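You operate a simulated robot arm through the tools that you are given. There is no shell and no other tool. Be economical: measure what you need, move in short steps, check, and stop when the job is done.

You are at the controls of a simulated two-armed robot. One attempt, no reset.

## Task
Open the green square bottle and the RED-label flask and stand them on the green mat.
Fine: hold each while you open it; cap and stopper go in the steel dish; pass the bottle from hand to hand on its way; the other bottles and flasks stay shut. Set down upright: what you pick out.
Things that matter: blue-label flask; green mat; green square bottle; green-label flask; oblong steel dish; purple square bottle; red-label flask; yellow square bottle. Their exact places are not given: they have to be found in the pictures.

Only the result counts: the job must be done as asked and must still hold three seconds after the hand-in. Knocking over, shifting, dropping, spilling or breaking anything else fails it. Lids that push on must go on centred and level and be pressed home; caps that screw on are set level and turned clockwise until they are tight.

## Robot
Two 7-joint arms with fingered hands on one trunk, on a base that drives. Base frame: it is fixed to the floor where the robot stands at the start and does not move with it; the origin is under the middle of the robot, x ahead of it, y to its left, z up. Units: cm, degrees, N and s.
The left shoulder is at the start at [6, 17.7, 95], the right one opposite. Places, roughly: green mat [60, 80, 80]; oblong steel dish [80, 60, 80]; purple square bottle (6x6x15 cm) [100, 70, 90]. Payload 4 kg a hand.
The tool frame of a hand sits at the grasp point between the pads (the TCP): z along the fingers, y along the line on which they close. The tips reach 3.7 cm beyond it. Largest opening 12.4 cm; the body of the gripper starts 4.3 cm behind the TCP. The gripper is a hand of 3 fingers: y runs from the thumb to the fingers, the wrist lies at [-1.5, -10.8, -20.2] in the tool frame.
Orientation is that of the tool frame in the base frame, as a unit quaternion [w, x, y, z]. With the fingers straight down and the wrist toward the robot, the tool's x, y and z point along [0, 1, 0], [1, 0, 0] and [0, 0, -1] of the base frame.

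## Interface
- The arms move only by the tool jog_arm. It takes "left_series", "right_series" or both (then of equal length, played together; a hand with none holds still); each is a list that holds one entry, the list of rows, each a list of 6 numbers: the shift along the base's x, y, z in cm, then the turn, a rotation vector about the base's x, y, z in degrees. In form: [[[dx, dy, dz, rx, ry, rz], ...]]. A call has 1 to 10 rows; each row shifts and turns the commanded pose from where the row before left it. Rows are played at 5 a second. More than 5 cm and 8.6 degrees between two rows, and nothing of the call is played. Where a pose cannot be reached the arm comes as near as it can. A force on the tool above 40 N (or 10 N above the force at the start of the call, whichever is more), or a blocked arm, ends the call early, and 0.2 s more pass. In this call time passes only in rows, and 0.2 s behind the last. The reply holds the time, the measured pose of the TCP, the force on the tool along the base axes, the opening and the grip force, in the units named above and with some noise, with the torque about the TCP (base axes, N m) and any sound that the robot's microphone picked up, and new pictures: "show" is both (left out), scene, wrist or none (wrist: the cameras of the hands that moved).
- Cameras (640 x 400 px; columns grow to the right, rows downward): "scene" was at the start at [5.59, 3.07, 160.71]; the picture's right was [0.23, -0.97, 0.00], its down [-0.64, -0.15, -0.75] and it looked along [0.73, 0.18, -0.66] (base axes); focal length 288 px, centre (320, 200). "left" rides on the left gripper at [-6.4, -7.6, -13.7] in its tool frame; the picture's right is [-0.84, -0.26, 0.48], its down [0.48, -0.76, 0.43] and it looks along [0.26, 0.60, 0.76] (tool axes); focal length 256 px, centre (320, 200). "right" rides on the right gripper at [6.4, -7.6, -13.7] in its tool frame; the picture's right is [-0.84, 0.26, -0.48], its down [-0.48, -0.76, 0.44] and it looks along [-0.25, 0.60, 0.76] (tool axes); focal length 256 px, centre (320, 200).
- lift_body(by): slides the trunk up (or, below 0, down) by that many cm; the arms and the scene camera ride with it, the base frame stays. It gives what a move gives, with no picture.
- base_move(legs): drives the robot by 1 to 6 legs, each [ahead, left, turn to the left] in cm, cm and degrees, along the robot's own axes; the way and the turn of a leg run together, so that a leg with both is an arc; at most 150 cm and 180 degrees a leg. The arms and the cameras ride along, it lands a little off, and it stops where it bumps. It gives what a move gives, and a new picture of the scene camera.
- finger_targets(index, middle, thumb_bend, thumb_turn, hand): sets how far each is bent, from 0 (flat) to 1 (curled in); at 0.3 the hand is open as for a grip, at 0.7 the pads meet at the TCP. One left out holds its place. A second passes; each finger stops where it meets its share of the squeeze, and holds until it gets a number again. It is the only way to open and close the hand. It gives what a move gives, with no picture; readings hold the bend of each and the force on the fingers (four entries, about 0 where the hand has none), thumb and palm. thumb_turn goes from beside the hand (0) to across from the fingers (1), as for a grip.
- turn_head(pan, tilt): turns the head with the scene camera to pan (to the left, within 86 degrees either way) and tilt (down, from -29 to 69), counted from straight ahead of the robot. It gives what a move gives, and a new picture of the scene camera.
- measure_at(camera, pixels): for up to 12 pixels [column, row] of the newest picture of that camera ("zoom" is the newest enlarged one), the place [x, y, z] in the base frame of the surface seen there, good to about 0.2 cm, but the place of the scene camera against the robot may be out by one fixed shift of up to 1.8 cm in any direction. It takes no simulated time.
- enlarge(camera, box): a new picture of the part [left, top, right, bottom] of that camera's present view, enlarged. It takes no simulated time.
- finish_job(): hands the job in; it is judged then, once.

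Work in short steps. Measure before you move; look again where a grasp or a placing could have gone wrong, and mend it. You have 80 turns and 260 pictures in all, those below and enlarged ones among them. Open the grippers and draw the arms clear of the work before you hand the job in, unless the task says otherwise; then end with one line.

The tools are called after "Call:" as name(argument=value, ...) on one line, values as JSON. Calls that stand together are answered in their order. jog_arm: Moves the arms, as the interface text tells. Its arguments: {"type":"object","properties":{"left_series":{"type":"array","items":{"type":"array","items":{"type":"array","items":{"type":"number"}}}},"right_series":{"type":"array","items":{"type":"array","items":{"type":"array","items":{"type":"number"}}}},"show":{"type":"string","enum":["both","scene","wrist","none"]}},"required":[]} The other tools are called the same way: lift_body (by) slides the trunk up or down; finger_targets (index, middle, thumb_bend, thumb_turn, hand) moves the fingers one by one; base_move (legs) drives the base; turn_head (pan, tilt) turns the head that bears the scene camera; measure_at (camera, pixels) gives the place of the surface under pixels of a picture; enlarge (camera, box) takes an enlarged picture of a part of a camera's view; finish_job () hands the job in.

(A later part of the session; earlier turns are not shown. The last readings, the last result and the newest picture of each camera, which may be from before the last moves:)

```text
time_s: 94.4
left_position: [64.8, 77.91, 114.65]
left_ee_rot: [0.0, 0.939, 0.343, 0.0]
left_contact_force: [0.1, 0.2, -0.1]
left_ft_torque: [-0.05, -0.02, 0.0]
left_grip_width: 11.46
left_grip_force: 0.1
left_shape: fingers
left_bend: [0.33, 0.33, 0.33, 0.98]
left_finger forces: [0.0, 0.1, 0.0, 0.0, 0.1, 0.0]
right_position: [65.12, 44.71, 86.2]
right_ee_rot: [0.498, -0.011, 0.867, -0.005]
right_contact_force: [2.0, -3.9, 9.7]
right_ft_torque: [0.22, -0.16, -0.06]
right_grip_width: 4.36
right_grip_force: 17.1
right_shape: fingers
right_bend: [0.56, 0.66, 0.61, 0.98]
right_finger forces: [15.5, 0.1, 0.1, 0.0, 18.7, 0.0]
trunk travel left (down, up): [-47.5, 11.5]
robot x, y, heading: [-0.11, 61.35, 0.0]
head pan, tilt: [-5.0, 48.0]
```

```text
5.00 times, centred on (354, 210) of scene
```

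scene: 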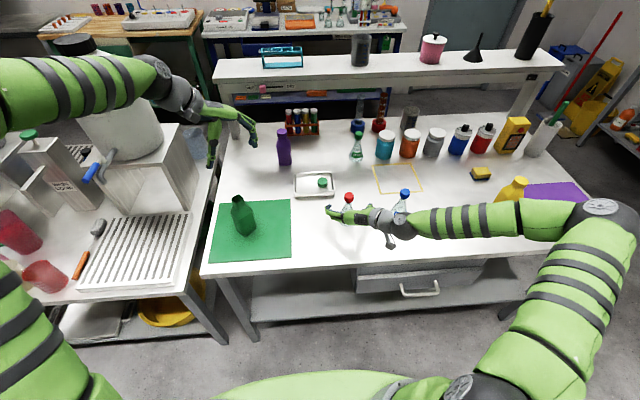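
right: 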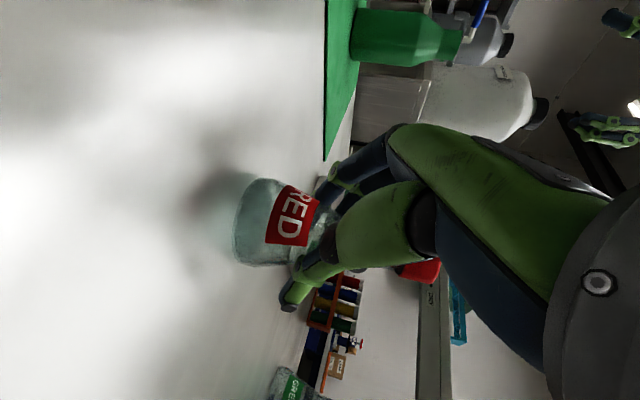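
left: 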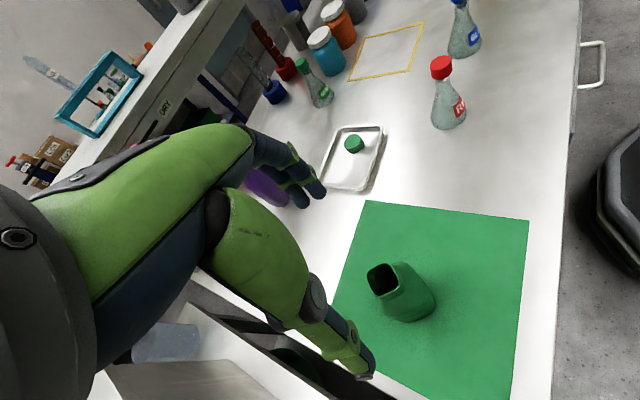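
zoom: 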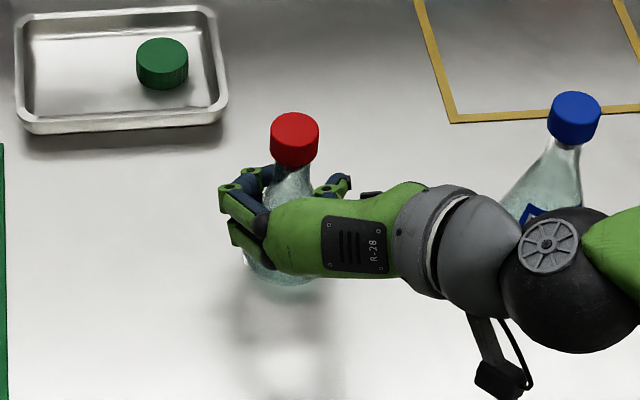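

Index 15 N, thumb 18 N on the cone; the flask didn't shift. I also tuck in the middle finger, then bring the left hand over the stopper, turned to −90°.

Call:
finger_targets(hand="right", middle=0.76)

Call:
jog_arm(left_series=[[[0.35, -4.5, 0, 0, 0, -8], [0.35, -4.5, 0, 0, 0, -8], [0.35, -4.5, 0, 0, 0, -8], [0.35, -4.5, 0, 0, 0, -8], [0.3, -4.5, 0, 0, 0, -8], [0, -4.8, 0, 0, 0, 0], [0, -4.8, 0, 0, 0, 0], [0, 0, -3, 0, 0, 0]]], show="both")

Call:
enlarge(camera="left", box=[300, 200, 500, 340])

```text
time_s: 95.4
left_position: [64.84, 78.01, 114.69]
left_ee_rot: [0.001, 0.939, 0.344, -0.001]
left_contact_force: [-0.2, 0.2, -0.8]
left_ft_torque: [0.0, 0.03, -0.02]
left_grip_width: 11.44
left_grip_force: 0.0
left_shape: fingers
left_bend: [0.33, 0.33, 0.33, 0.98]
left_finger forces: [0.0, 0.1, 0.1, 0.0, 0.0, 0.1]
right_position: [65.1, 44.7, 86.12]
right_ee_rot: [0.498, -0.011, 0.867, -0.004]
right_contact_force: [0.2, 0.2, 6.8]
right_ft_torque: [0.18, 0.04, -0.04]
right_grip_width: 4.33
right_grip_force: 20.9
right_shape: fingers
right_bend: [0.56, 0.73, 0.61, 0.97]
right_finger forces: [11.2, 11.0, 0.1, 0.0, 20.0, 0.0]
trunk travel left (down, up): [-47.5, 11.5]
robot x, y, heading: [0.08, 60.88, 0.2]
head pan, tilt: [-5.0, 48.0]
```

```text
time_s: 97.2
left_position: [66.75, 45.75, 111.91]
left_ee_rot: [0.0, 1.0, 0.001, 0.001]
left_contact_force: [0.0, -0.4, -0.4]
left_ft_torque: [0.01, -0.01, -0.01]
left_grip_width: 11.49
left_grip_force: 0.0
left_shape: fingers
left_bend: [0.33, 0.33, 0.33, 0.98]
left_finger forces: [0.0, 0.0, 0.0, 0.0, 0.1, 0.0]
right_position: [65.05, 44.75, 86.15]
right_ee_rot: [0.499, -0.012, 0.867, -0.004]
right_contact_force: [1.2, 0.4, 6.5]
right_ft_torque: [0.17, 0.06, 0.02]
right_grip_width: 4.31
right_grip_force: 20.4
right_shape: fingers
right_bend: [0.56, 0.74, 0.61, 0.97]
right_finger forces: [11.4, 10.9, 0.1, 0.0, 18.9, 0.1]
trunk travel left (down, up): [-47.5, 11.5]
robot x, y, heading: [-0.04, 61.06, 0.4]
head pan, tilt: [-5.0, 48.0]
```

scene: 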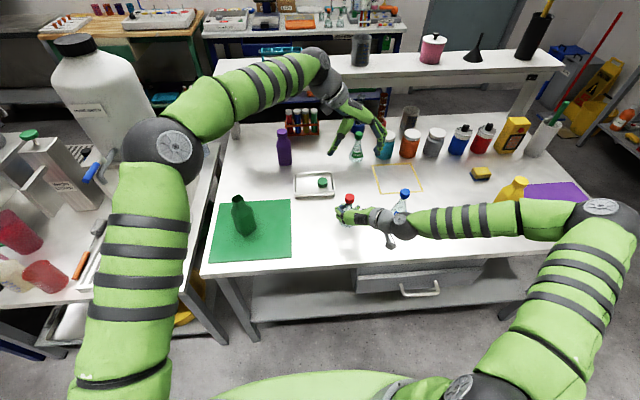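
left: 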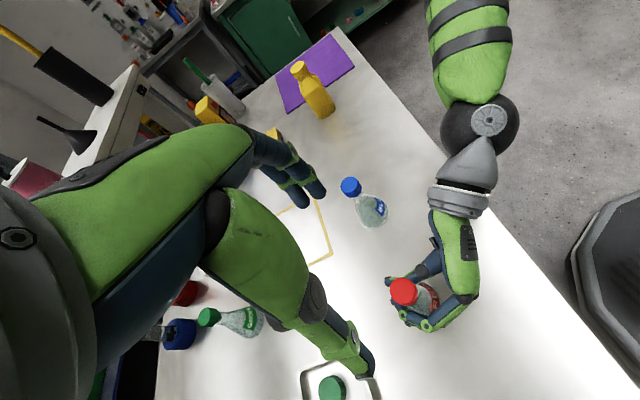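

```text
2.86 times, centred on (400, 270) of left
```

zoom: 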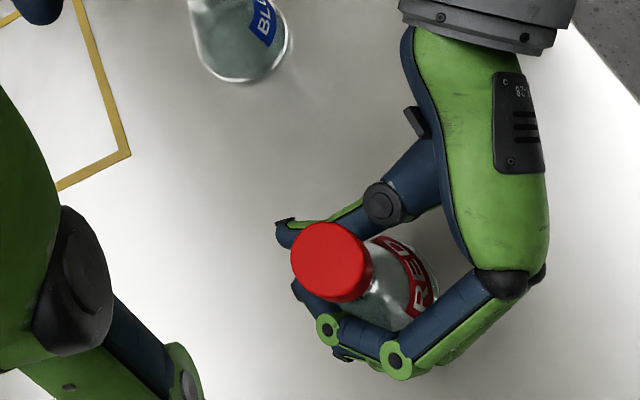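

The stopper is clear to approach, around (327,262) in this zoom. I measure its centre and edges.

Call:
measure_at(camera="zoom", pixels=[[327, 262], [294, 262], [360, 262], [327, 226], [327, 296], [280, 235], [320, 325], [300, 290]])

```text
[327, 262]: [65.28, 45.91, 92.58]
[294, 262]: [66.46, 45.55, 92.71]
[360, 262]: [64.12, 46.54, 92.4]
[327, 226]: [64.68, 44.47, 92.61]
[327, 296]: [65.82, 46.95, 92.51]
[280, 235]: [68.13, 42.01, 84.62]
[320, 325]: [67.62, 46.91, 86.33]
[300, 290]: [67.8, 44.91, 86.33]
```

Stopper centre is (65.3, 45.8), top 92.6, radius about 1.4. I narrow the left hand to ~7 cm and descend around it, to TCP (65.9, 46.0, 93.5).

Call:
finger_targets(hand="left", index=0.47, middle=0.47, thumb_bend=0.47)

Call:
jog_arm(left_series=[[[-0.4, 0.1, -4, 0, 0, 0], [-0.45, 0.15, -4, 0, 0, 0], [0, 0, -4, 0, 0, 0], [0, 0, -3, 0, 0, 0], [0, 0, -2, 0, 0, 0], [0, 0, -1.4, 0, 0, 0]]], show="wrist")

Call:
enlarge(camera="scene", box=[300, 170, 396, 230])

Call:
enlarge(camera="left", box=[240, 180, 400, 300])

```text
time_s: 98.2
left_position: [66.69, 45.89, 111.8]
left_ee_rot: [-0.001, 1.0, 0.001, 0.0]
left_contact_force: [0.6, -0.3, 0.9]
left_ft_torque: [0.03, 0.04, 0.0]
left_grip_width: 7.2
left_grip_force: 0.1
left_shape: fingers
left_bend: [0.47, 0.47, 0.47, 0.98]
left_finger forces: [0.0, 0.1, 0.1, 0.0, 0.0, 0.0]
right_position: [65.06, 44.75, 86.04]
right_ee_rot: [0.498, -0.012, 0.867, -0.004]
right_contact_force: [0.5, 0.1, 7.3]
right_ft_torque: [0.16, 0.07, -0.04]
right_grip_width: 4.3
right_grip_force: 19.8
right_shape: fingers
right_bend: [0.56, 0.74, 0.61, 0.97]
right_finger forces: [10.6, 10.8, 0.0, 0.0, 19.0, 0.0]
trunk travel left (down, up): [-47.5, 11.5]
robot x, y, heading: [-0.29, 61.05, 0.4]
head pan, tilt: [-5.0, 48.0]
```

```text
time_s: 99.6
left_position: [65.81, 46.07, 93.35]
left_ee_rot: [0.0, 1.0, 0.002, 0.0]
left_contact_force: [-0.7, 1.1, 0.0]
left_ft_torque: [0.01, 0.01, 0.0]
left_grip_width: 7.19
left_grip_force: 0.0
left_shape: fingers
left_bend: [0.47, 0.47, 0.47, 0.98]
left_finger forces: [0.1, 0.0, 0.1, 0.0, 0.0, 0.0]
right_position: [65.11, 44.7, 86.19]
right_ee_rot: [0.498, -0.011, 0.867, -0.004]
right_contact_force: [0.7, 0.0, 6.3]
right_ft_torque: [0.14, 0.02, -0.02]
right_grip_width: 4.27
right_grip_force: 19.4
right_shape: fingers
right_bend: [0.56, 0.74, 0.61, 0.97]
right_finger forces: [10.4, 10.7, 0.0, 0.0, 18.2, 0.0]
trunk travel left (down, up): [-47.5, 11.5]
robot x, y, heading: [-0.47, 60.7, 0.4]
head pan, tilt: [-5.0, 48.0]
```

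left: 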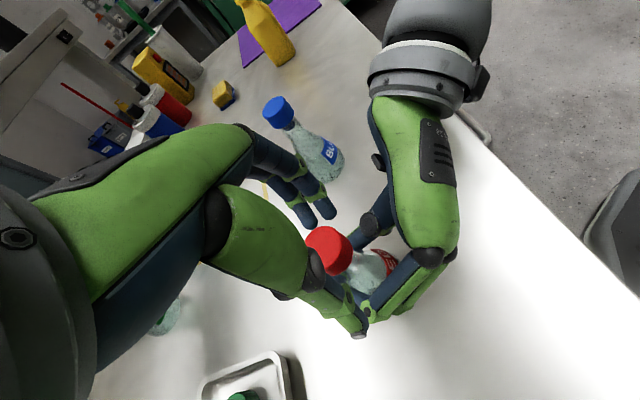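

```text
6.67 times, centred on (348, 200) of scene
```

zoom: 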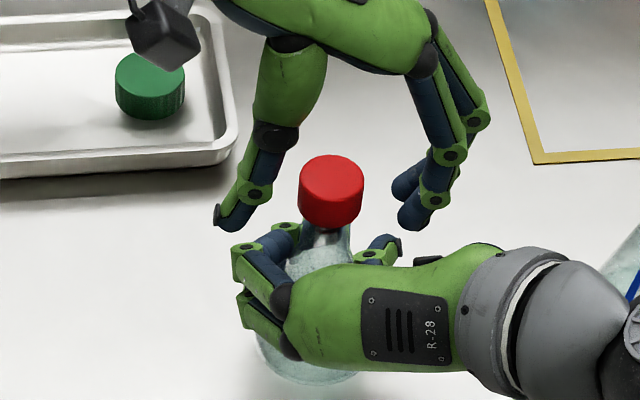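

```text
3.33 times, centred on (320, 240) of left
```

zoom: 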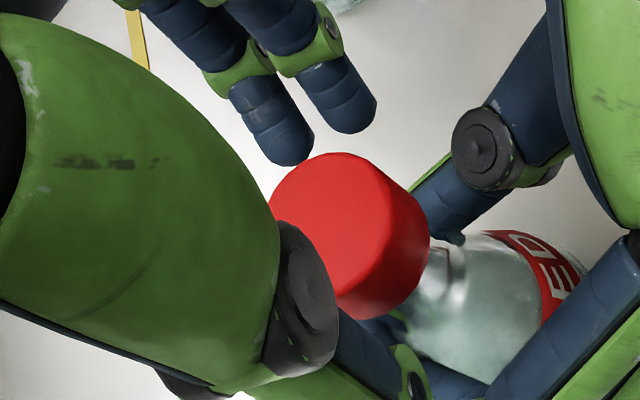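

Well centred. I close on the stopper and then pull up in small steps.

Call:
finger_targets(hand="left", index=0.69, middle=0.69, thumb_bend=0.69)

Call:
enlarge(camera="scene", box=[300, 170, 396, 230])

Call:
jog_arm(left_series=[[[0, 0, 0.2, 0, 0, 0], [0, 0, 0.2, 0, 0, 0]]], show="wrist")

```text
time_s: 100.6
left_position: [65.7, 46.03, 93.45]
left_ee_rot: [-0.001, 1.0, 0.001, 0.001]
left_contact_force: [0.8, 5.1, 7.2]
left_ft_torque: [0.05, -0.01, -0.01]
left_grip_width: 2.77
left_grip_force: 17.8
left_shape: fingers
left_bend: [0.62, 0.65, 0.65, 0.97]
left_finger forces: [10.1, 4.6, 0.0, 0.0, 22.3, 0.0]
right_position: [65.08, 44.77, 86.11]
right_ee_rot: [0.498, -0.013, 0.867, -0.005]
right_contact_force: [0.4, -3.7, 5.7]
right_ft_torque: [0.07, 0.07, 0.0]
right_grip_width: 4.26
right_grip_force: 20.6
right_shape: fingers
right_bend: [0.57, 0.74, 0.61, 0.97]
right_finger forces: [9.9, 10.0, 0.0, 0.1, 21.0, 0.1]
trunk travel left (down, up): [-47.5, 11.5]
robot x, y, heading: [-0.23, 60.77, 0.1]
head pan, tilt: [-5.0, 48.0]
heard: snap
```

```text
6.67 times, centred on (348, 200) of scene
```

zoom: 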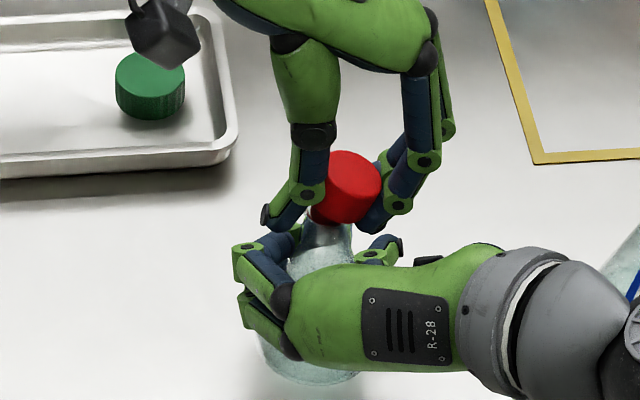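

```text
time_s: 101.2
left_position: [65.52, 45.95, 93.65]
left_ee_rot: [0.0, 1.0, 0.001, -0.001]
left_contact_force: [-0.7, 0.9, -0.3]
left_ft_torque: [0.03, -0.02, 0.02]
left_grip_width: 2.73
left_grip_force: 18.5
left_shape: fingers
left_bend: [0.62, 0.65, 0.65, 0.97]
left_finger forces: [12.1, 6.1, 0.0, 0.0, 18.2, 0.0]
right_position: [65.01, 44.7, 86.06]
right_ee_rot: [0.498, -0.011, 0.867, -0.005]
right_contact_force: [0.2, -2.2, 6.8]
right_ft_torque: [0.13, 0.06, 0.02]
right_grip_width: 4.23
right_grip_force: 20.1
right_shape: fingers
right_bend: [0.57, 0.74, 0.61, 0.97]
right_finger forces: [10.3, 10.2, 0.0, 0.0, 19.7, 0.1]
trunk travel left (down, up): [-47.5, 11.5]
robot x, y, heading: [-0.06, 60.85, 0.4]
head pan, tilt: [-5.0, 48.0]
```

left: 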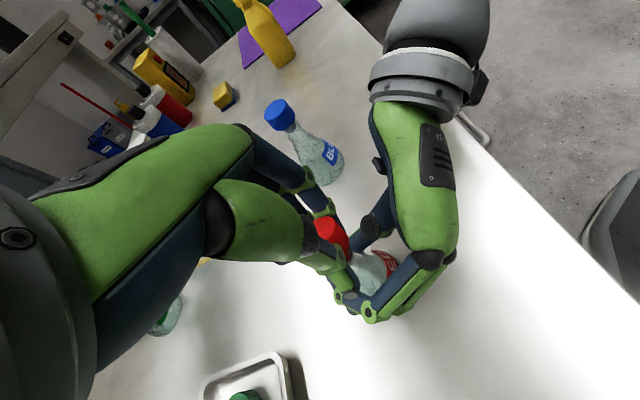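

A snap was heard: the stopper popped loose, tilted in my grip. I lift it 4 cm and check.

Call:
jog_arm(left_series=[[[0, 0, 0.5, 0, 0, 0], [0, 0, 1, 0, 0, 0], [0, 0, 1.5, 0, 0, 0], [0, 0, 2, 0, 0, 0]]], show="both")

Call:
enlarge(camera="scene", box=[300, 160, 396, 230])

Call:
enlarge(camera="left", box=[260, 180, 420, 300])

```text
time_s: 102.2
left_position: [65.61, 46.03, 98.7]
left_ee_rot: [-0.001, 1.0, 0.001, 0.0]
left_contact_force: [-0.2, -0.5, -0.9]
left_ft_torque: [0.0, 0.03, -0.01]
left_grip_width: 2.69
left_grip_force: 18.4
left_shape: fingers
left_bend: [0.62, 0.65, 0.65, 0.97]
left_finger forces: [12.4, 6.0, 0.0, 0.1, 17.9, 0.0]
right_position: [65.15, 44.76, 86.04]
right_ee_rot: [0.498, -0.012, 0.867, -0.004]
right_contact_force: [-1.4, -0.5, 8.6]
right_ft_torque: [0.18, 0.03, 0.02]
right_grip_width: 4.23
right_grip_force: 19.8
right_shape: fingers
right_bend: [0.56, 0.74, 0.61, 0.97]
right_finger forces: [10.6, 10.0, 0.0, 0.0, 18.3, 0.0]
trunk travel left (down, up): [-47.5, 11.5]
robot x, y, heading: [0.05, 60.96, -0.0]
head pan, tilt: [-5.0, 48.0]
```

scene: 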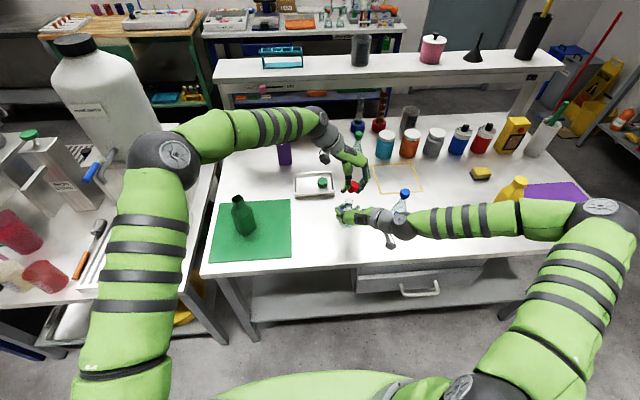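
left: 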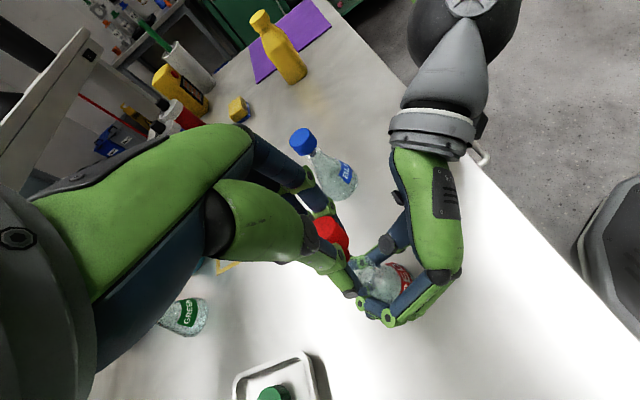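

```text
5.71 times, centred on (348, 195) of scene
```

zoom: 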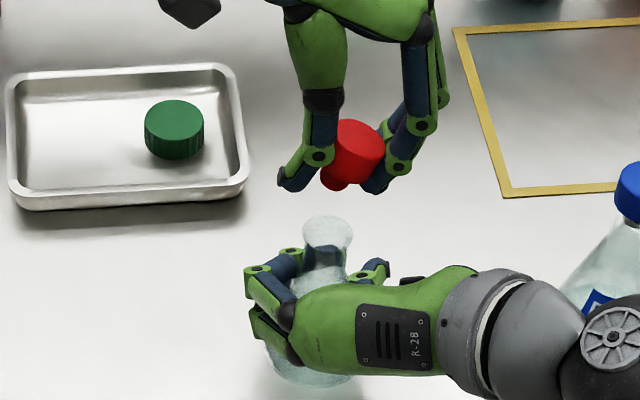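

```text
3.33 times, centred on (340, 240) of left
```

zoom: 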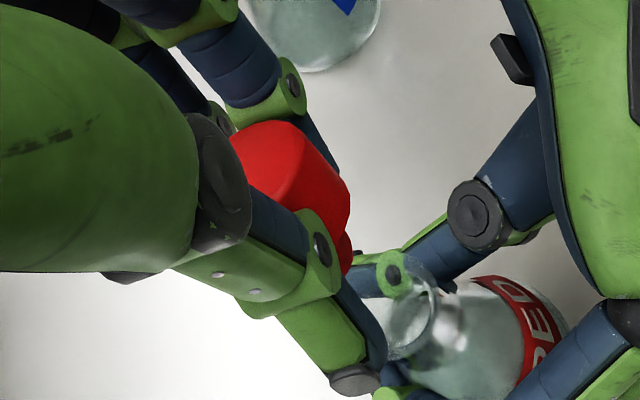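

The flask is open and the stopper is securely in the left hand. I carry it over the free left half of the dish, turning the hand so it closes along x, away from the green cap.

Call:
jog_arm(left_series=[[[0, 0, 3.2, 0, 0, 8.5], [0, 0, 3.2, 0, 0, 8.5], [0, 0, 3.2, 0, 0, 8.5], [3, 2.2, 0, 0, 0, 8.5], [3, 2.2, 0, 0, 0, 8.5], [3, 2.2, 0, 0, 0, 8.5], [3, 2.2, 0, 0, 0, 8.5], [3, 2.2, 0, 0, 0, 8.5], [2.8, 2.2, 0, 0, 0, 8.5], [0, 0, -2, 0, 0, 8.5]]], show="none")

Call:
jog_arm(left_series=[[[0, 0, -4, 0, 0, 0], [0, 0, -4, 0, 0, 0], [0, 0, -4, 0, 0, 0], [0, 0, -4, 0, 0, 0], [0, 0, -2, 0, 0, 0]]], show="both")

Call:
enlarge(camera="left", box=[240, 180, 440, 330])

```text
time_s: 104.4
left_position: [83.4, 59.4, 106.23]
left_ee_rot: [0.001, 0.735, 0.678, 0.0]
left_contact_force: [-0.7, -0.7, 0.1]
left_ft_torque: [-0.03, -0.01, 0.01]
left_grip_width: 2.69
left_grip_force: 18.6
left_shape: fingers
left_bend: [0.62, 0.65, 0.66, 0.97]
left_finger forces: [12.5, 6.1, 0.0, 0.0, 17.6, 0.1]
right_position: [65.21, 44.71, 86.05]
right_ee_rot: [0.498, -0.012, 0.867, -0.004]
right_contact_force: [-0.6, -1.9, 7.0]
right_ft_torque: [0.16, 0.0, -0.01]
right_grip_width: 4.11
right_grip_force: 18.5
right_shape: fingers
right_bend: [0.57, 0.74, 0.61, 0.97]
right_finger forces: [10.6, 8.3, 0.0, 0.0, 17.6, 0.0]
trunk travel left (down, up): [-47.5, 11.5]
robot x, y, heading: [-0.19, 61.08, 0.4]
head pan, tilt: [-5.0, 48.0]
```

```text
time_s: 105.6
left_position: [83.61, 59.5, 88.17]
left_ee_rot: [0.0, 0.736, 0.676, -0.001]
left_contact_force: [-0.8, -0.9, 0.2]
left_ft_torque: [-0.03, 0.01, -0.02]
left_grip_width: 2.7
left_grip_force: 18.1
left_shape: fingers
left_bend: [0.62, 0.65, 0.66, 0.97]
left_finger forces: [12.4, 6.3, 0.0, 0.0, 17.4, 0.0]
right_position: [65.18, 44.77, 86.05]
right_ee_rot: [0.498, -0.012, 0.867, -0.004]
right_contact_force: [0.5, 0.0, 7.3]
right_ft_torque: [0.16, -0.02, 0.04]
right_grip_width: 4.13
right_grip_force: 17.8
right_shape: fingers
right_bend: [0.57, 0.74, 0.61, 0.97]
right_finger forces: [10.8, 8.3, 0.0, 0.0, 16.0, 0.0]
trunk travel left (down, up): [-47.5, 11.5]
robot x, y, heading: [-0.24, 61.08, 0.4]
head pan, tilt: [-5.0, 48.0]
```

scene: 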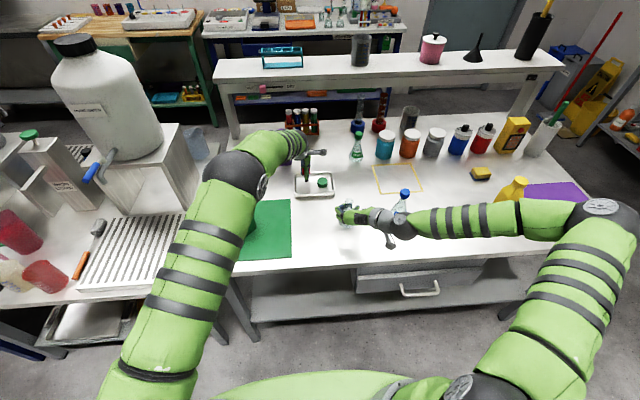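
left: 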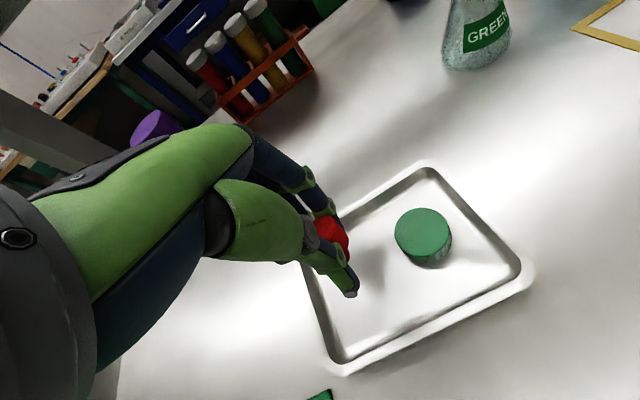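

```text
2.67 times, centred on (340, 255) of left
```

zoom: 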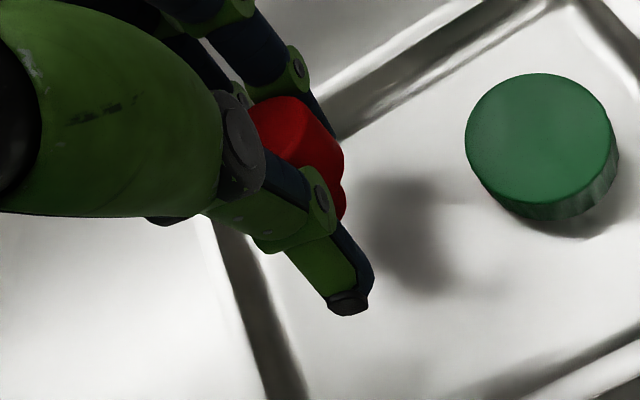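

I shift 0.8 cm inward (−y) and lower to just above the dish floor, watching force.

Call:
jog_arm(left_series=[[[-0.3, -0.8, 0, 0, 0, 0], [0, 0, -1.5, 0, 0, 0], [0, 0, -1, 0, 0, 0], [0, 0, -0.5, 0, 0, 0]]], show="none")

Call:
enlarge(camera="left", box=[240, 180, 440, 330])

```text
time_s: 106.6
left_position: [83.18, 58.64, 85.34]
left_ee_rot: [-0.001, 0.737, 0.676, 0.0]
left_contact_force: [-0.3, -0.1, -0.2]
left_ft_torque: [0.02, 0.0, 0.02]
left_grip_width: 2.71
left_grip_force: 17.9
left_shape: fingers
left_bend: [0.62, 0.65, 0.66, 0.97]
left_finger forces: [12.4, 6.3, 0.0, 0.0, 17.4, 0.0]
right_position: [65.1, 44.76, 86.08]
right_ee_rot: [0.498, -0.011, 0.867, -0.004]
right_contact_force: [1.1, -0.5, 8.0]
right_ft_torque: [0.17, 0.06, 0.0]
right_grip_width: 4.06
right_grip_force: 17.1
right_shape: fingers
right_bend: [0.57, 0.74, 0.61, 0.97]
right_finger forces: [10.7, 8.1, 0.0, 0.1, 16.2, 0.1]
trunk travel left (down, up): [-47.5, 11.5]
robot x, y, heading: [-0.14, 60.52, 0.5]
head pan, tilt: [-5.0, 48.0]
```

```text
2.67 times, centred on (340, 255) of left
```

zoom: 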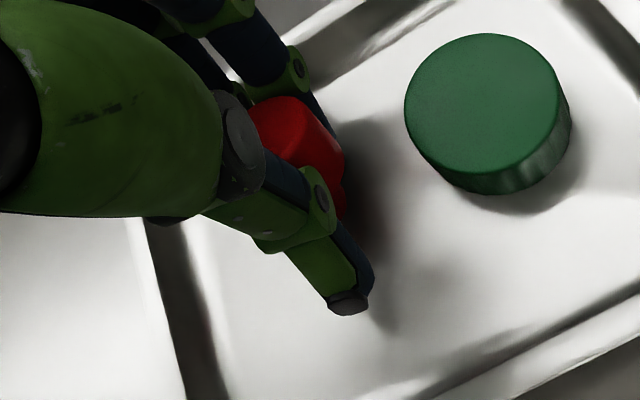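

No contact yet; I lower 0.6 more, open a bit, and rise straight up.

Call:
jog_arm(left_series=[[[0, 0, -0.6, 0, 0, 0]]], show="none")

Call:
finger_targets(hand="left", index=0.53, middle=0.53, thumb_bend=0.53)

Call:
jog_arm(left_series=[[[0, 0, 2, 0, 0, 0], [0, 0, 3, 0, 0, 0], [0, 0, 4, 0, 0, 0], [0, 0, 4, 0, 0, 0], [0, 0, 4, 0, 0, 0], [0, 0, 4, 0, 0, 0]]], show="both")

Call:
enlarge(camera="scene", box=[270, 150, 398, 230])

```text
time_s: 107.0
left_position: [83.14, 58.6, 84.64]
left_ee_rot: [0.0, 0.737, 0.676, 0.0]
left_contact_force: [0.4, -0.6, -0.1]
left_ft_torque: [0.01, 0.01, -0.01]
left_grip_width: 2.67
left_grip_force: 18.6
left_shape: fingers
left_bend: [0.62, 0.65, 0.66, 0.97]
left_finger forces: [12.7, 6.3, 0.0, 0.0, 17.4, 0.0]
right_position: [65.19, 44.64, 86.09]
right_ee_rot: [0.498, -0.011, 0.867, -0.005]
right_contact_force: [0.3, -0.2, 7.2]
right_ft_torque: [0.13, 0.0, 0.01]
right_grip_width: 4.07
right_grip_force: 17.2
right_shape: fingers
right_bend: [0.57, 0.74, 0.61, 0.97]
right_finger forces: [10.6, 8.2, 0.0, 0.0, 15.9, 0.1]
trunk travel left (down, up): [-47.5, 11.5]
robot x, y, heading: [-0.11, 60.89, 0.4]
head pan, tilt: [-5.0, 48.0]
```

```text
time_s: 108.0
left_position: [83.13, 58.61, 84.62]
left_ee_rot: [0.0, 0.737, 0.676, 0.0]
left_contact_force: [-0.1, -0.4, 0.3]
left_ft_torque: [-0.03, -0.03, -0.02]
left_grip_width: 5.29
left_grip_force: 0.3
left_shape: fingers
left_bend: [0.53, 0.54, 0.53, 0.97]
left_finger forces: [0.0, 0.8, 0.0, 0.0, 0.0, 0.1]
right_position: [65.17, 44.74, 86.07]
right_ee_rot: [0.498, -0.011, 0.867, -0.004]
right_contact_force: [0.4, 0.4, 7.2]
right_ft_torque: [0.15, -0.01, 0.05]
right_grip_width: 4.09
right_grip_force: 17.2
right_shape: fingers
right_bend: [0.57, 0.75, 0.61, 0.97]
right_finger forces: [10.4, 8.0, 0.1, 0.0, 15.7, 0.0]
trunk travel left (down, up): [-47.5, 11.5]
robot x, y, heading: [-0.25, 60.28, 0.1]
head pan, tilt: [-5.0, 48.0]
```

```text
time_s: 109.4
left_position: [83.16, 58.52, 105.83]
left_ee_rot: [0.0, 0.737, 0.676, 0.0]
left_contact_force: [-0.4, -0.4, 0.0]
left_ft_torque: [0.0, 0.02, 0.01]
left_grip_width: 5.3
left_grip_force: 0.1
left_shape: fingers
left_bend: [0.53, 0.53, 0.53, 0.97]
left_finger forces: [0.0, 0.1, 0.0, 0.0, 0.0, 0.0]
right_position: [65.13, 44.67, 86.13]
right_ee_rot: [0.498, -0.012, 0.867, -0.005]
right_contact_force: [-1.4, -0.5, 8.3]
right_ft_torque: [0.16, 0.02, 0.0]
right_grip_width: 4.06
right_grip_force: 17.7
right_shape: fingers
right_bend: [0.57, 0.75, 0.62, 0.97]
right_finger forces: [10.3, 7.8, 0.1, 0.0, 16.0, 0.0]
trunk travel left (down, up): [-47.5, 11.5]
robot x, y, heading: [-0.6, 60.89, 0.4]
head pan, tilt: [-5.0, 48.0]
```

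scene: 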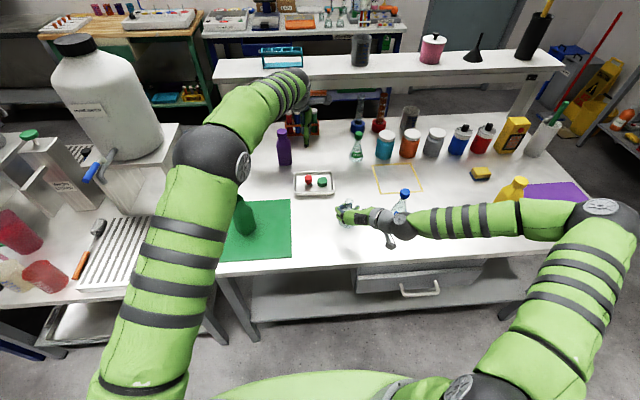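
left: 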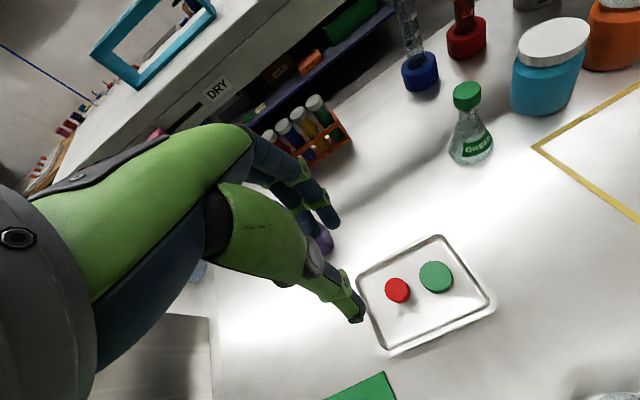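

```text
5.00 times, centred on (334, 190) of scene
```

zoom: 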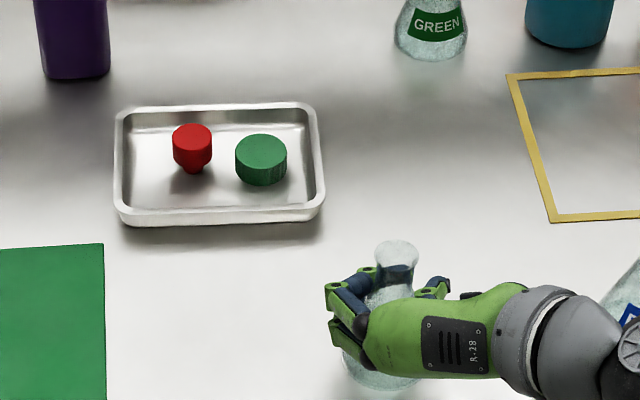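

Stopper and cap are both in the dish. Now I test-lift the flask 1.5 cm with the right hand, while pulling the left hand back and up.

Call:
jog_arm(right_series=[[[0, 0, 0.3, 0, 0, 0], [0, 0, 0.4, 0, 0, 0], [0, 0, 0.4, 0, 0, 0], [0, 0, 0.4, 0, 0, 0]]], left_series=[[[-3, 0, 2, 0, 0, 0], [-3, 0, 2, 0, 0, 0], [-3, 0, 2, 0, 0, 0], [-3, 0, 2, 0, 0, 0]]], show="both")

Call:
enlarge(camera="scene", box=[300, 160, 428, 250])

Call:
enlarge(camera="right", box=[200, 150, 440, 330])

```text
time_s: 110.4
left_position: [71.11, 58.7, 113.78]
left_ee_rot: [0.0, 0.737, 0.676, 0.0]
left_contact_force: [-0.4, 0.0, 0.2]
left_ft_torque: [-0.01, 0.03, 0.0]
left_grip_width: 5.27
left_grip_force: 0.0
left_shape: fingers
left_bend: [0.53, 0.53, 0.53, 0.97]
left_finger forces: [0.1, 0.0, 0.1, 0.0, 0.1, 0.0]
right_position: [65.1, 44.78, 87.61]
right_ee_rot: [0.498, -0.012, 0.867, -0.004]
right_contact_force: [-0.1, 0.4, 0.4]
right_ft_torque: [-0.02, -0.01, 0.0]
right_grip_width: 4.0
right_grip_force: 14.9
right_shape: fingers
right_bend: [0.57, 0.75, 0.62, 0.97]
right_finger forces: [9.2, 5.3, 0.1, 0.0, 14.2, 0.0]
trunk travel left (down, up): [-47.5, 11.5]
robot x, y, heading: [-0.3, 60.87, -0.0]
head pan, tilt: [-5.0, 48.0]
```

scene: 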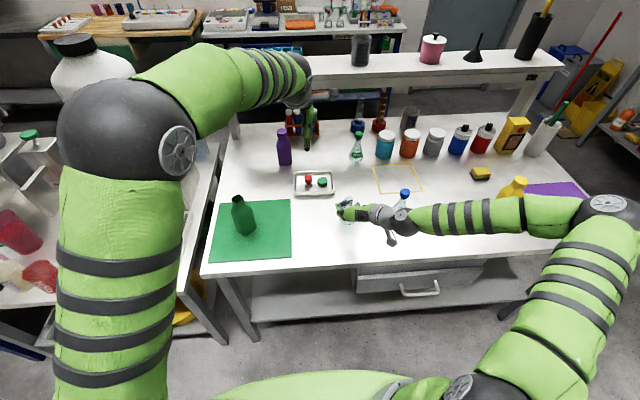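
right: 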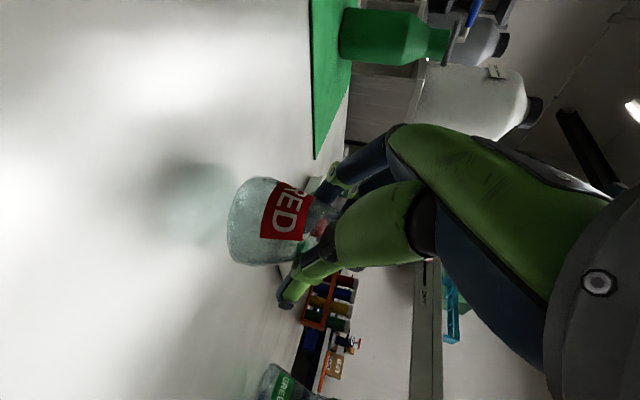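
left: 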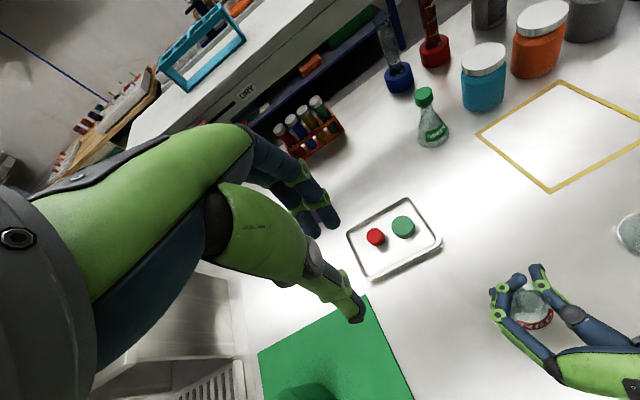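

```text
4.44 times, centred on (364, 205) of scene
```

zoom: 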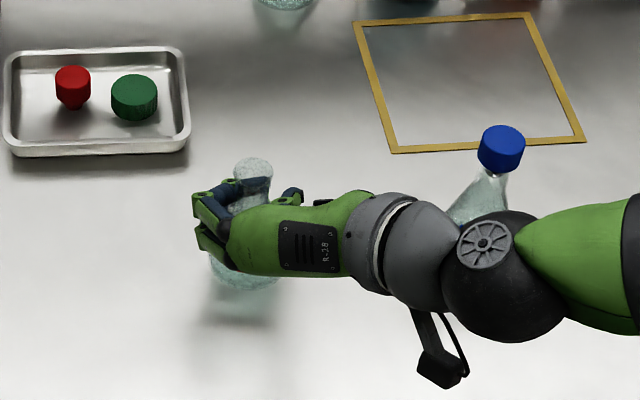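

```text
2.22 times, centred on (320, 240) of right
```

zoom: 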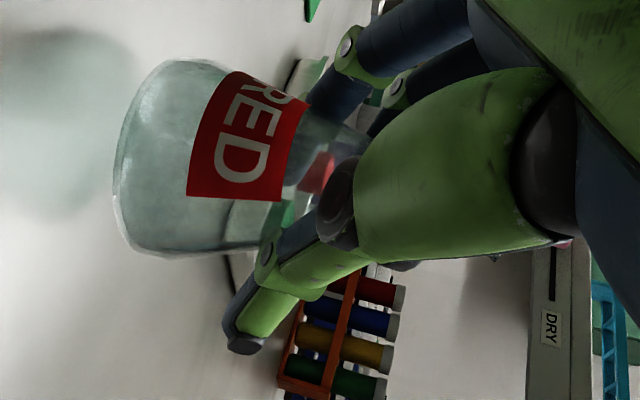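

The flask rises upright and firmly. I raise it 3.5 cm more, then carry it by driving the base 25.5 cm left and 6 cm back, which should bring it over the mat near (59.7, 71).

Call:
jog_arm(right_series=[[[0, 0, 1, 0, 0, 0], [0, 0, 1.2, 0, 0, 0], [0, 0, 1.3, 0, 0, 0]]], show="none")

Call:
base_move(legs=[[-6, 0, 0], [0, 25.5, 0]])

```text
time_s: 111.2
left_position: [71.28, 58.68, 113.7]
left_ee_rot: [0.0, 0.737, 0.676, 0.0]
left_contact_force: [0.3, -0.2, -0.1]
left_ft_torque: [-0.01, 0.02, 0.02]
left_grip_width: 5.28
left_grip_force: 0.0
left_shape: fingers
left_bend: [0.53, 0.53, 0.53, 0.97]
left_finger forces: [0.0, 0.1, 0.0, 0.0, 0.1, 0.0]
right_position: [65.2, 44.62, 91.05]
right_ee_rot: [0.497, -0.011, 0.867, -0.004]
right_contact_force: [-0.6, -0.2, -0.8]
right_ft_torque: [0.0, 0.01, 0.01]
right_grip_width: 3.99
right_grip_force: 14.3
right_shape: fingers
right_bend: [0.57, 0.75, 0.62, 0.97]
right_finger forces: [9.1, 5.2, 0.0, 0.1, 14.2, 0.0]
trunk travel left (down, up): [-47.5, 11.5]
robot x, y, heading: [-0.57, 60.89, -0.0]
head pan, tilt: [-5.0, 48.0]
```

```text
time_s: 113.6
left_position: [65.03, 83.85, 113.73]
left_ee_rot: [0.0, 0.735, 0.678, 0.0]
left_contact_force: [-0.1, 0.7, -0.2]
left_ft_torque: [-0.02, 0.01, -0.01]
left_grip_width: 5.27
left_grip_force: 0.1
left_shape: fingers
left_bend: [0.53, 0.53, 0.53, 0.97]
left_finger forces: [0.0, 0.1, 0.0, 0.1, 0.0, 0.0]
right_position: [59.23, 69.86, 91.16]
right_ee_rot: [0.498, -0.014, 0.867, -0.004]
right_contact_force: [0.2, -0.1, -0.2]
right_ft_torque: [0.0, 0.0, -0.01]
right_grip_width: 4.0
right_grip_force: 14.2
right_shape: fingers
right_bend: [0.57, 0.75, 0.62, 0.97]
right_finger forces: [9.3, 5.1, 0.0, 0.0, 14.2, 0.1]
trunk travel left (down, up): [-47.5, 11.5]
robot x, y, heading: [-6.35, 85.67, 0.3]
head pan, tilt: [-5.0, 48.0]
```

scene: 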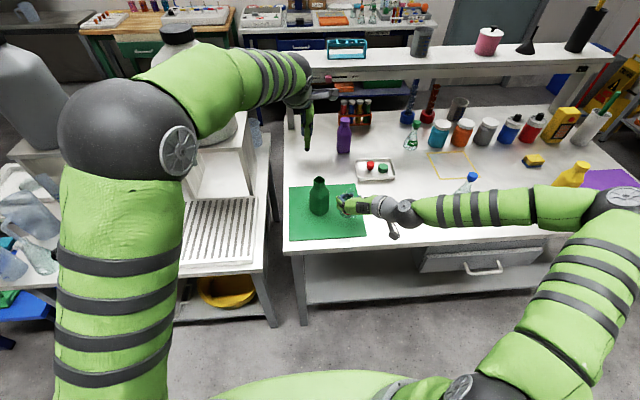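

Carried without trouble. I check flask position over the mat and the gap to the bottle.

Call:
enlarge(camera="scene", box=[280, 150, 408, 250])

Call:
enlarge(camera="right", box=[160, 50, 560, 330])

Call:
enlarge(camera="left", box=[200, 150, 640, 400])

```text
4.00 times, centred on (344, 200) of scene
```

zoom: 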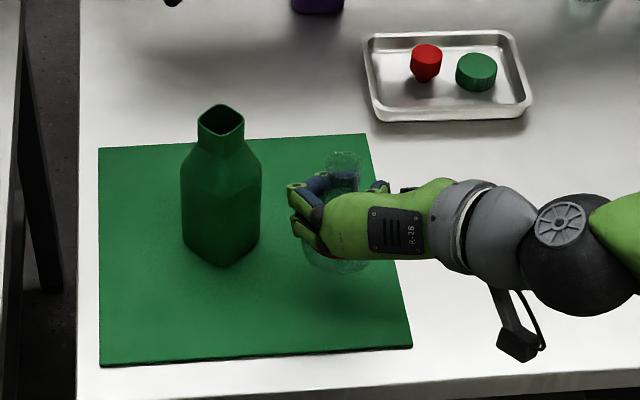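

```text
1.43 times, centred on (360, 190) of right
```

zoom: 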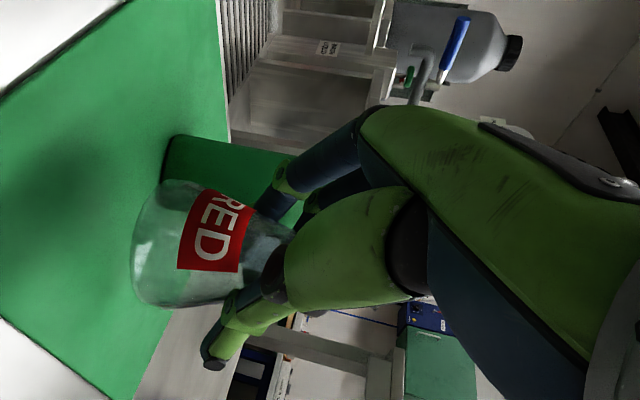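

```text
1.45 times, centred on (420, 275) of left
```

zoom: 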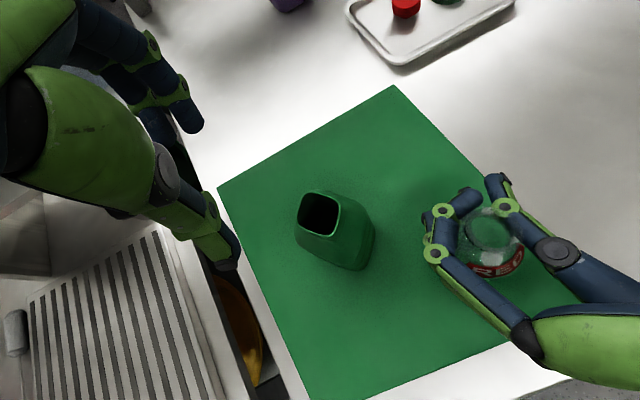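

The flask hovers near the mat's right edge. I measure the flask and the mat edge from the left wrist camera.

Call:
measure_at(camera="zoom", pixels=[[490, 205], [465, 232], [520, 235], [490, 277], [455, 160], [565, 285], [345, 262], [372, 240], [437, 252], [500, 345]])

```text
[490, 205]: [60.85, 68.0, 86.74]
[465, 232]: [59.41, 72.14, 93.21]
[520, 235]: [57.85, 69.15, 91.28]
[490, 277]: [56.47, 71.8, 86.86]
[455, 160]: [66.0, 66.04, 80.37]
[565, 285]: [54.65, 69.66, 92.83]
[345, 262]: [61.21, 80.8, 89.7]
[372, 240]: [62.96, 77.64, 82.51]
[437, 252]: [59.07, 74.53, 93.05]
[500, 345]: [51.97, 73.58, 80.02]
```

I shift it 0.7 cm further onto the mat (+y) and lower 4.2 cm, then feel for contact.

Call:
jog_arm(right_series=[[[0, 0.7, 0, 0, 0, 0], [0, 0, -1.5, 0, 0, 0], [0, 0, -1.5, 0, 0, 0], [0, 0, -1.0, 0, 0, 0], [0, 0, -0.3, 0, 0, 0]]], show="none")

Call:
jog_arm(right_series=[[[0, 0, -0.2, 0, 0, 0]]], show="none")

Call:
enlarge(camera="right", box=[160, 50, 560, 330])

```text
time_s: 114.8
left_position: [65.06, 83.82, 113.84]
left_ee_rot: [0.0, 0.736, 0.677, 0.0]
left_contact_force: [0.5, 0.0, 0.5]
left_ft_torque: [0.01, 0.0, -0.04]
left_grip_width: 5.28
left_grip_force: 0.0
left_shape: fingers
left_bend: [0.53, 0.53, 0.53, 0.97]
left_finger forces: [0.0, 0.0, 0.1, 0.0, 0.0, 0.0]
right_position: [59.09, 70.44, 86.71]
right_ee_rot: [0.499, -0.013, 0.867, -0.004]
right_contact_force: [0.7, -0.7, 1.1]
right_ft_torque: [0.01, 0.0, -0.05]
right_grip_width: 4.0
right_grip_force: 15.4
right_shape: fingers
right_bend: [0.57, 0.75, 0.62, 0.97]
right_finger forces: [9.2, 6.3, 0.0, 0.1, 14.8, 0.0]
trunk travel left (down, up): [-47.5, 11.5]
robot x, y, heading: [-6.35, 85.42, 0.5]
head pan, tilt: [-5.0, 48.0]
```

```text
time_s: 115.2
left_position: [65.02, 83.67, 113.8]
left_ee_rot: [-0.001, 0.735, 0.678, 0.0]
left_contact_force: [-0.2, -0.2, 0.4]
left_ft_torque: [-0.02, 0.02, 0.0]
left_grip_width: 5.29
left_grip_force: 0.1
left_shape: fingers
left_bend: [0.53, 0.53, 0.53, 0.97]
left_finger forces: [0.0, 0.1, 0.0, 0.1, 0.0, 0.0]
right_position: [59.19, 70.43, 86.62]
right_ee_rot: [0.499, -0.013, 0.867, -0.004]
right_contact_force: [2.6, -1.8, 6.2]
right_ft_torque: [0.11, 0.01, -0.05]
right_grip_width: 4.01
right_grip_force: 17.2
right_shape: fingers
right_bend: [0.57, 0.75, 0.62, 0.97]
right_finger forces: [9.7, 8.3, 0.0, 0.0, 16.5, 0.0]
trunk travel left (down, up): [-47.5, 11.5]
robot x, y, heading: [-6.28, 85.87, 0.2]
head pan, tilt: [-5.0, 48.0]
```

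```text
1.43 times, centred on (360, 190) of right
```

zoom: 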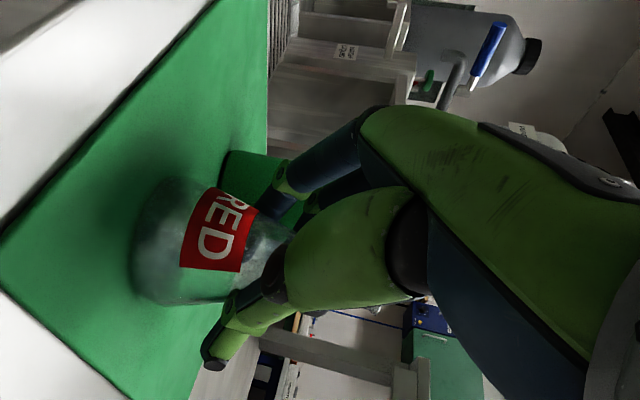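

The flask touches the mat (6 N). I open the right fingers only to about 6 cm, well short of the bottle, and check that the flask stands.

Call:
finger_targets(hand="right", index=0.5, middle=0.52, thumb_bend=0.5)

Call:
enlarge(camera="left", box=[400, 200, 600, 340])

Call:
enlarge(camera="scene", box=[280, 150, 408, 250])

```text
time_s: 116.2
left_position: [65.06, 83.83, 113.72]
left_ee_rot: [0.0, 0.736, 0.677, 0.001]
left_contact_force: [-0.2, 0.9, -0.3]
left_ft_torque: [0.02, 0.03, 0.01]
left_grip_width: 5.28
left_grip_force: 0.1
left_shape: fingers
left_bend: [0.53, 0.53, 0.53, 0.97]
left_finger forces: [0.0, 0.1, 0.0, 0.1, 0.0, 0.1]
right_position: [59.34, 70.42, 86.68]
right_ee_rot: [0.497, -0.013, 0.868, -0.003]
right_contact_force: [0.0, 0.2, -0.5]
right_ft_torque: [0.0, 0.06, 0.02]
right_grip_width: 6.19
right_grip_force: 0.1
right_shape: fingers
right_bend: [0.5, 0.52, 0.5, 0.97]
right_finger forces: [0.0, 0.0, 0.0, 0.1, 0.0, 0.1]
trunk travel left (down, up): [-47.5, 11.5]
robot x, y, heading: [-6.61, 85.58, 0.4]
head pan, tilt: [-5.0, 48.0]
```

```text
2.86 times, centred on (500, 270) of left
```

zoom: 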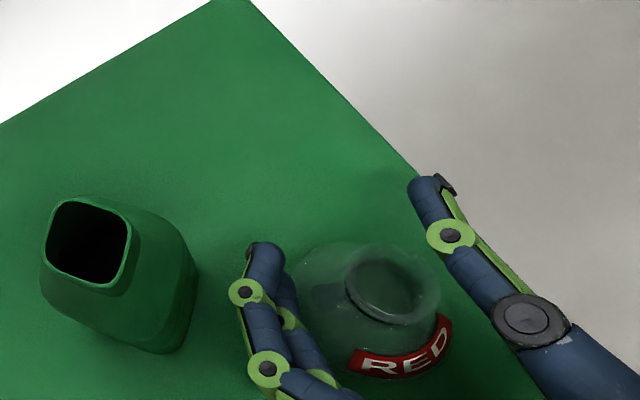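

```text
4.00 times, centred on (344, 200) of scene
5 turns are left
```

zoom: 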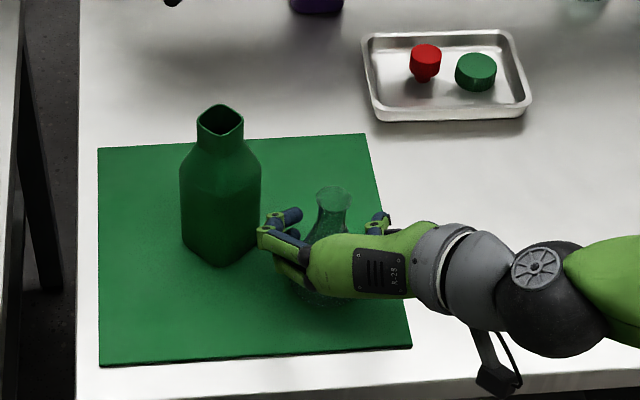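

The flask stands free on the mat, upright, with its label legible. I raise the right hand straight up out of the way.

Call:
jog_arm(right_series=[[[0, 0, 1, 0, 0, 0], [0, 0, 2, 0, 0, 0], [0, 0, 3, 0, 0, 0], [0, 0, 4, 0, 0, 0], [0, 0, 4, 0, 0, 0], [0, 0, 4, 0, 0, 0], [0, -4, 0, 0, 0, 0], [0, -4, 0, 0, 0, 0], [0, -4, 0, 0, 0, 0]]], show="both")

Call:
enlarge(camera="scene", box=[280, 140, 440, 250])

```text
time_s: 118.2
left_position: [65.05, 83.63, 113.67]
left_ee_rot: [-0.001, 0.735, 0.678, 0.0]
left_contact_force: [0.0, 0.1, -0.5]
left_ft_torque: [0.02, 0.01, 0.03]
left_grip_width: 5.29
left_grip_force: 0.0
left_shape: fingers
left_bend: [0.53, 0.53, 0.53, 0.97]
left_finger forces: [0.0, 0.0, 0.0, 0.0, 0.0, 0.0]
right_position: [59.18, 58.45, 104.56]
right_ee_rot: [0.498, -0.014, 0.867, -0.002]
right_contact_force: [0.5, 0.1, -0.1]
right_ft_torque: [0.0, 0.02, -0.01]
right_grip_width: 6.24
right_grip_force: 0.1
right_shape: fingers
right_bend: [0.5, 0.52, 0.5, 0.98]
right_finger forces: [0.0, 0.0, 0.1, 0.0, 0.1, 0.0]
trunk travel left (down, up): [-47.5, 11.5]
robot x, y, heading: [-6.26, 85.8, 0.6]
head pan, tilt: [-5.0, 48.0]
```

scene: 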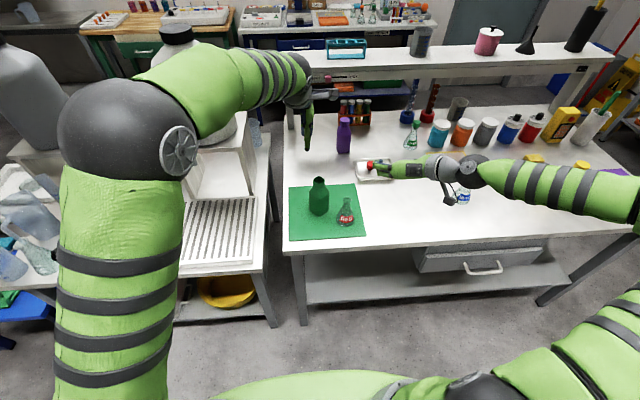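
right: 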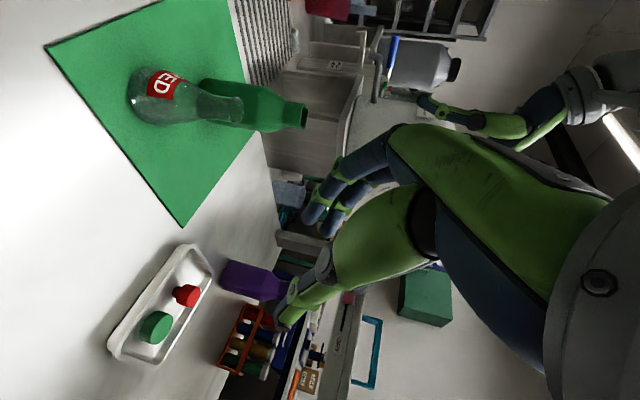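

```text
3.64 times, centred on (360, 195) of scene
4 turns are left
```

zoom: 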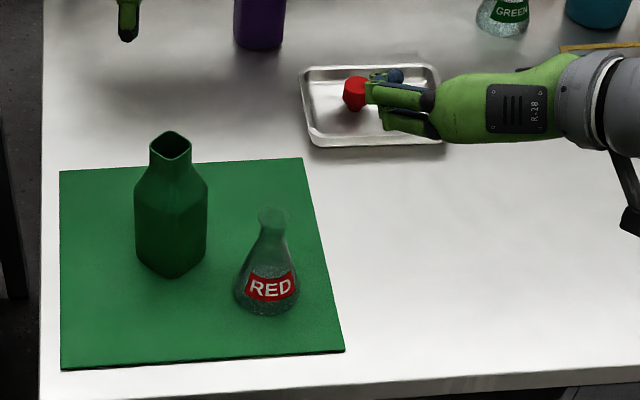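

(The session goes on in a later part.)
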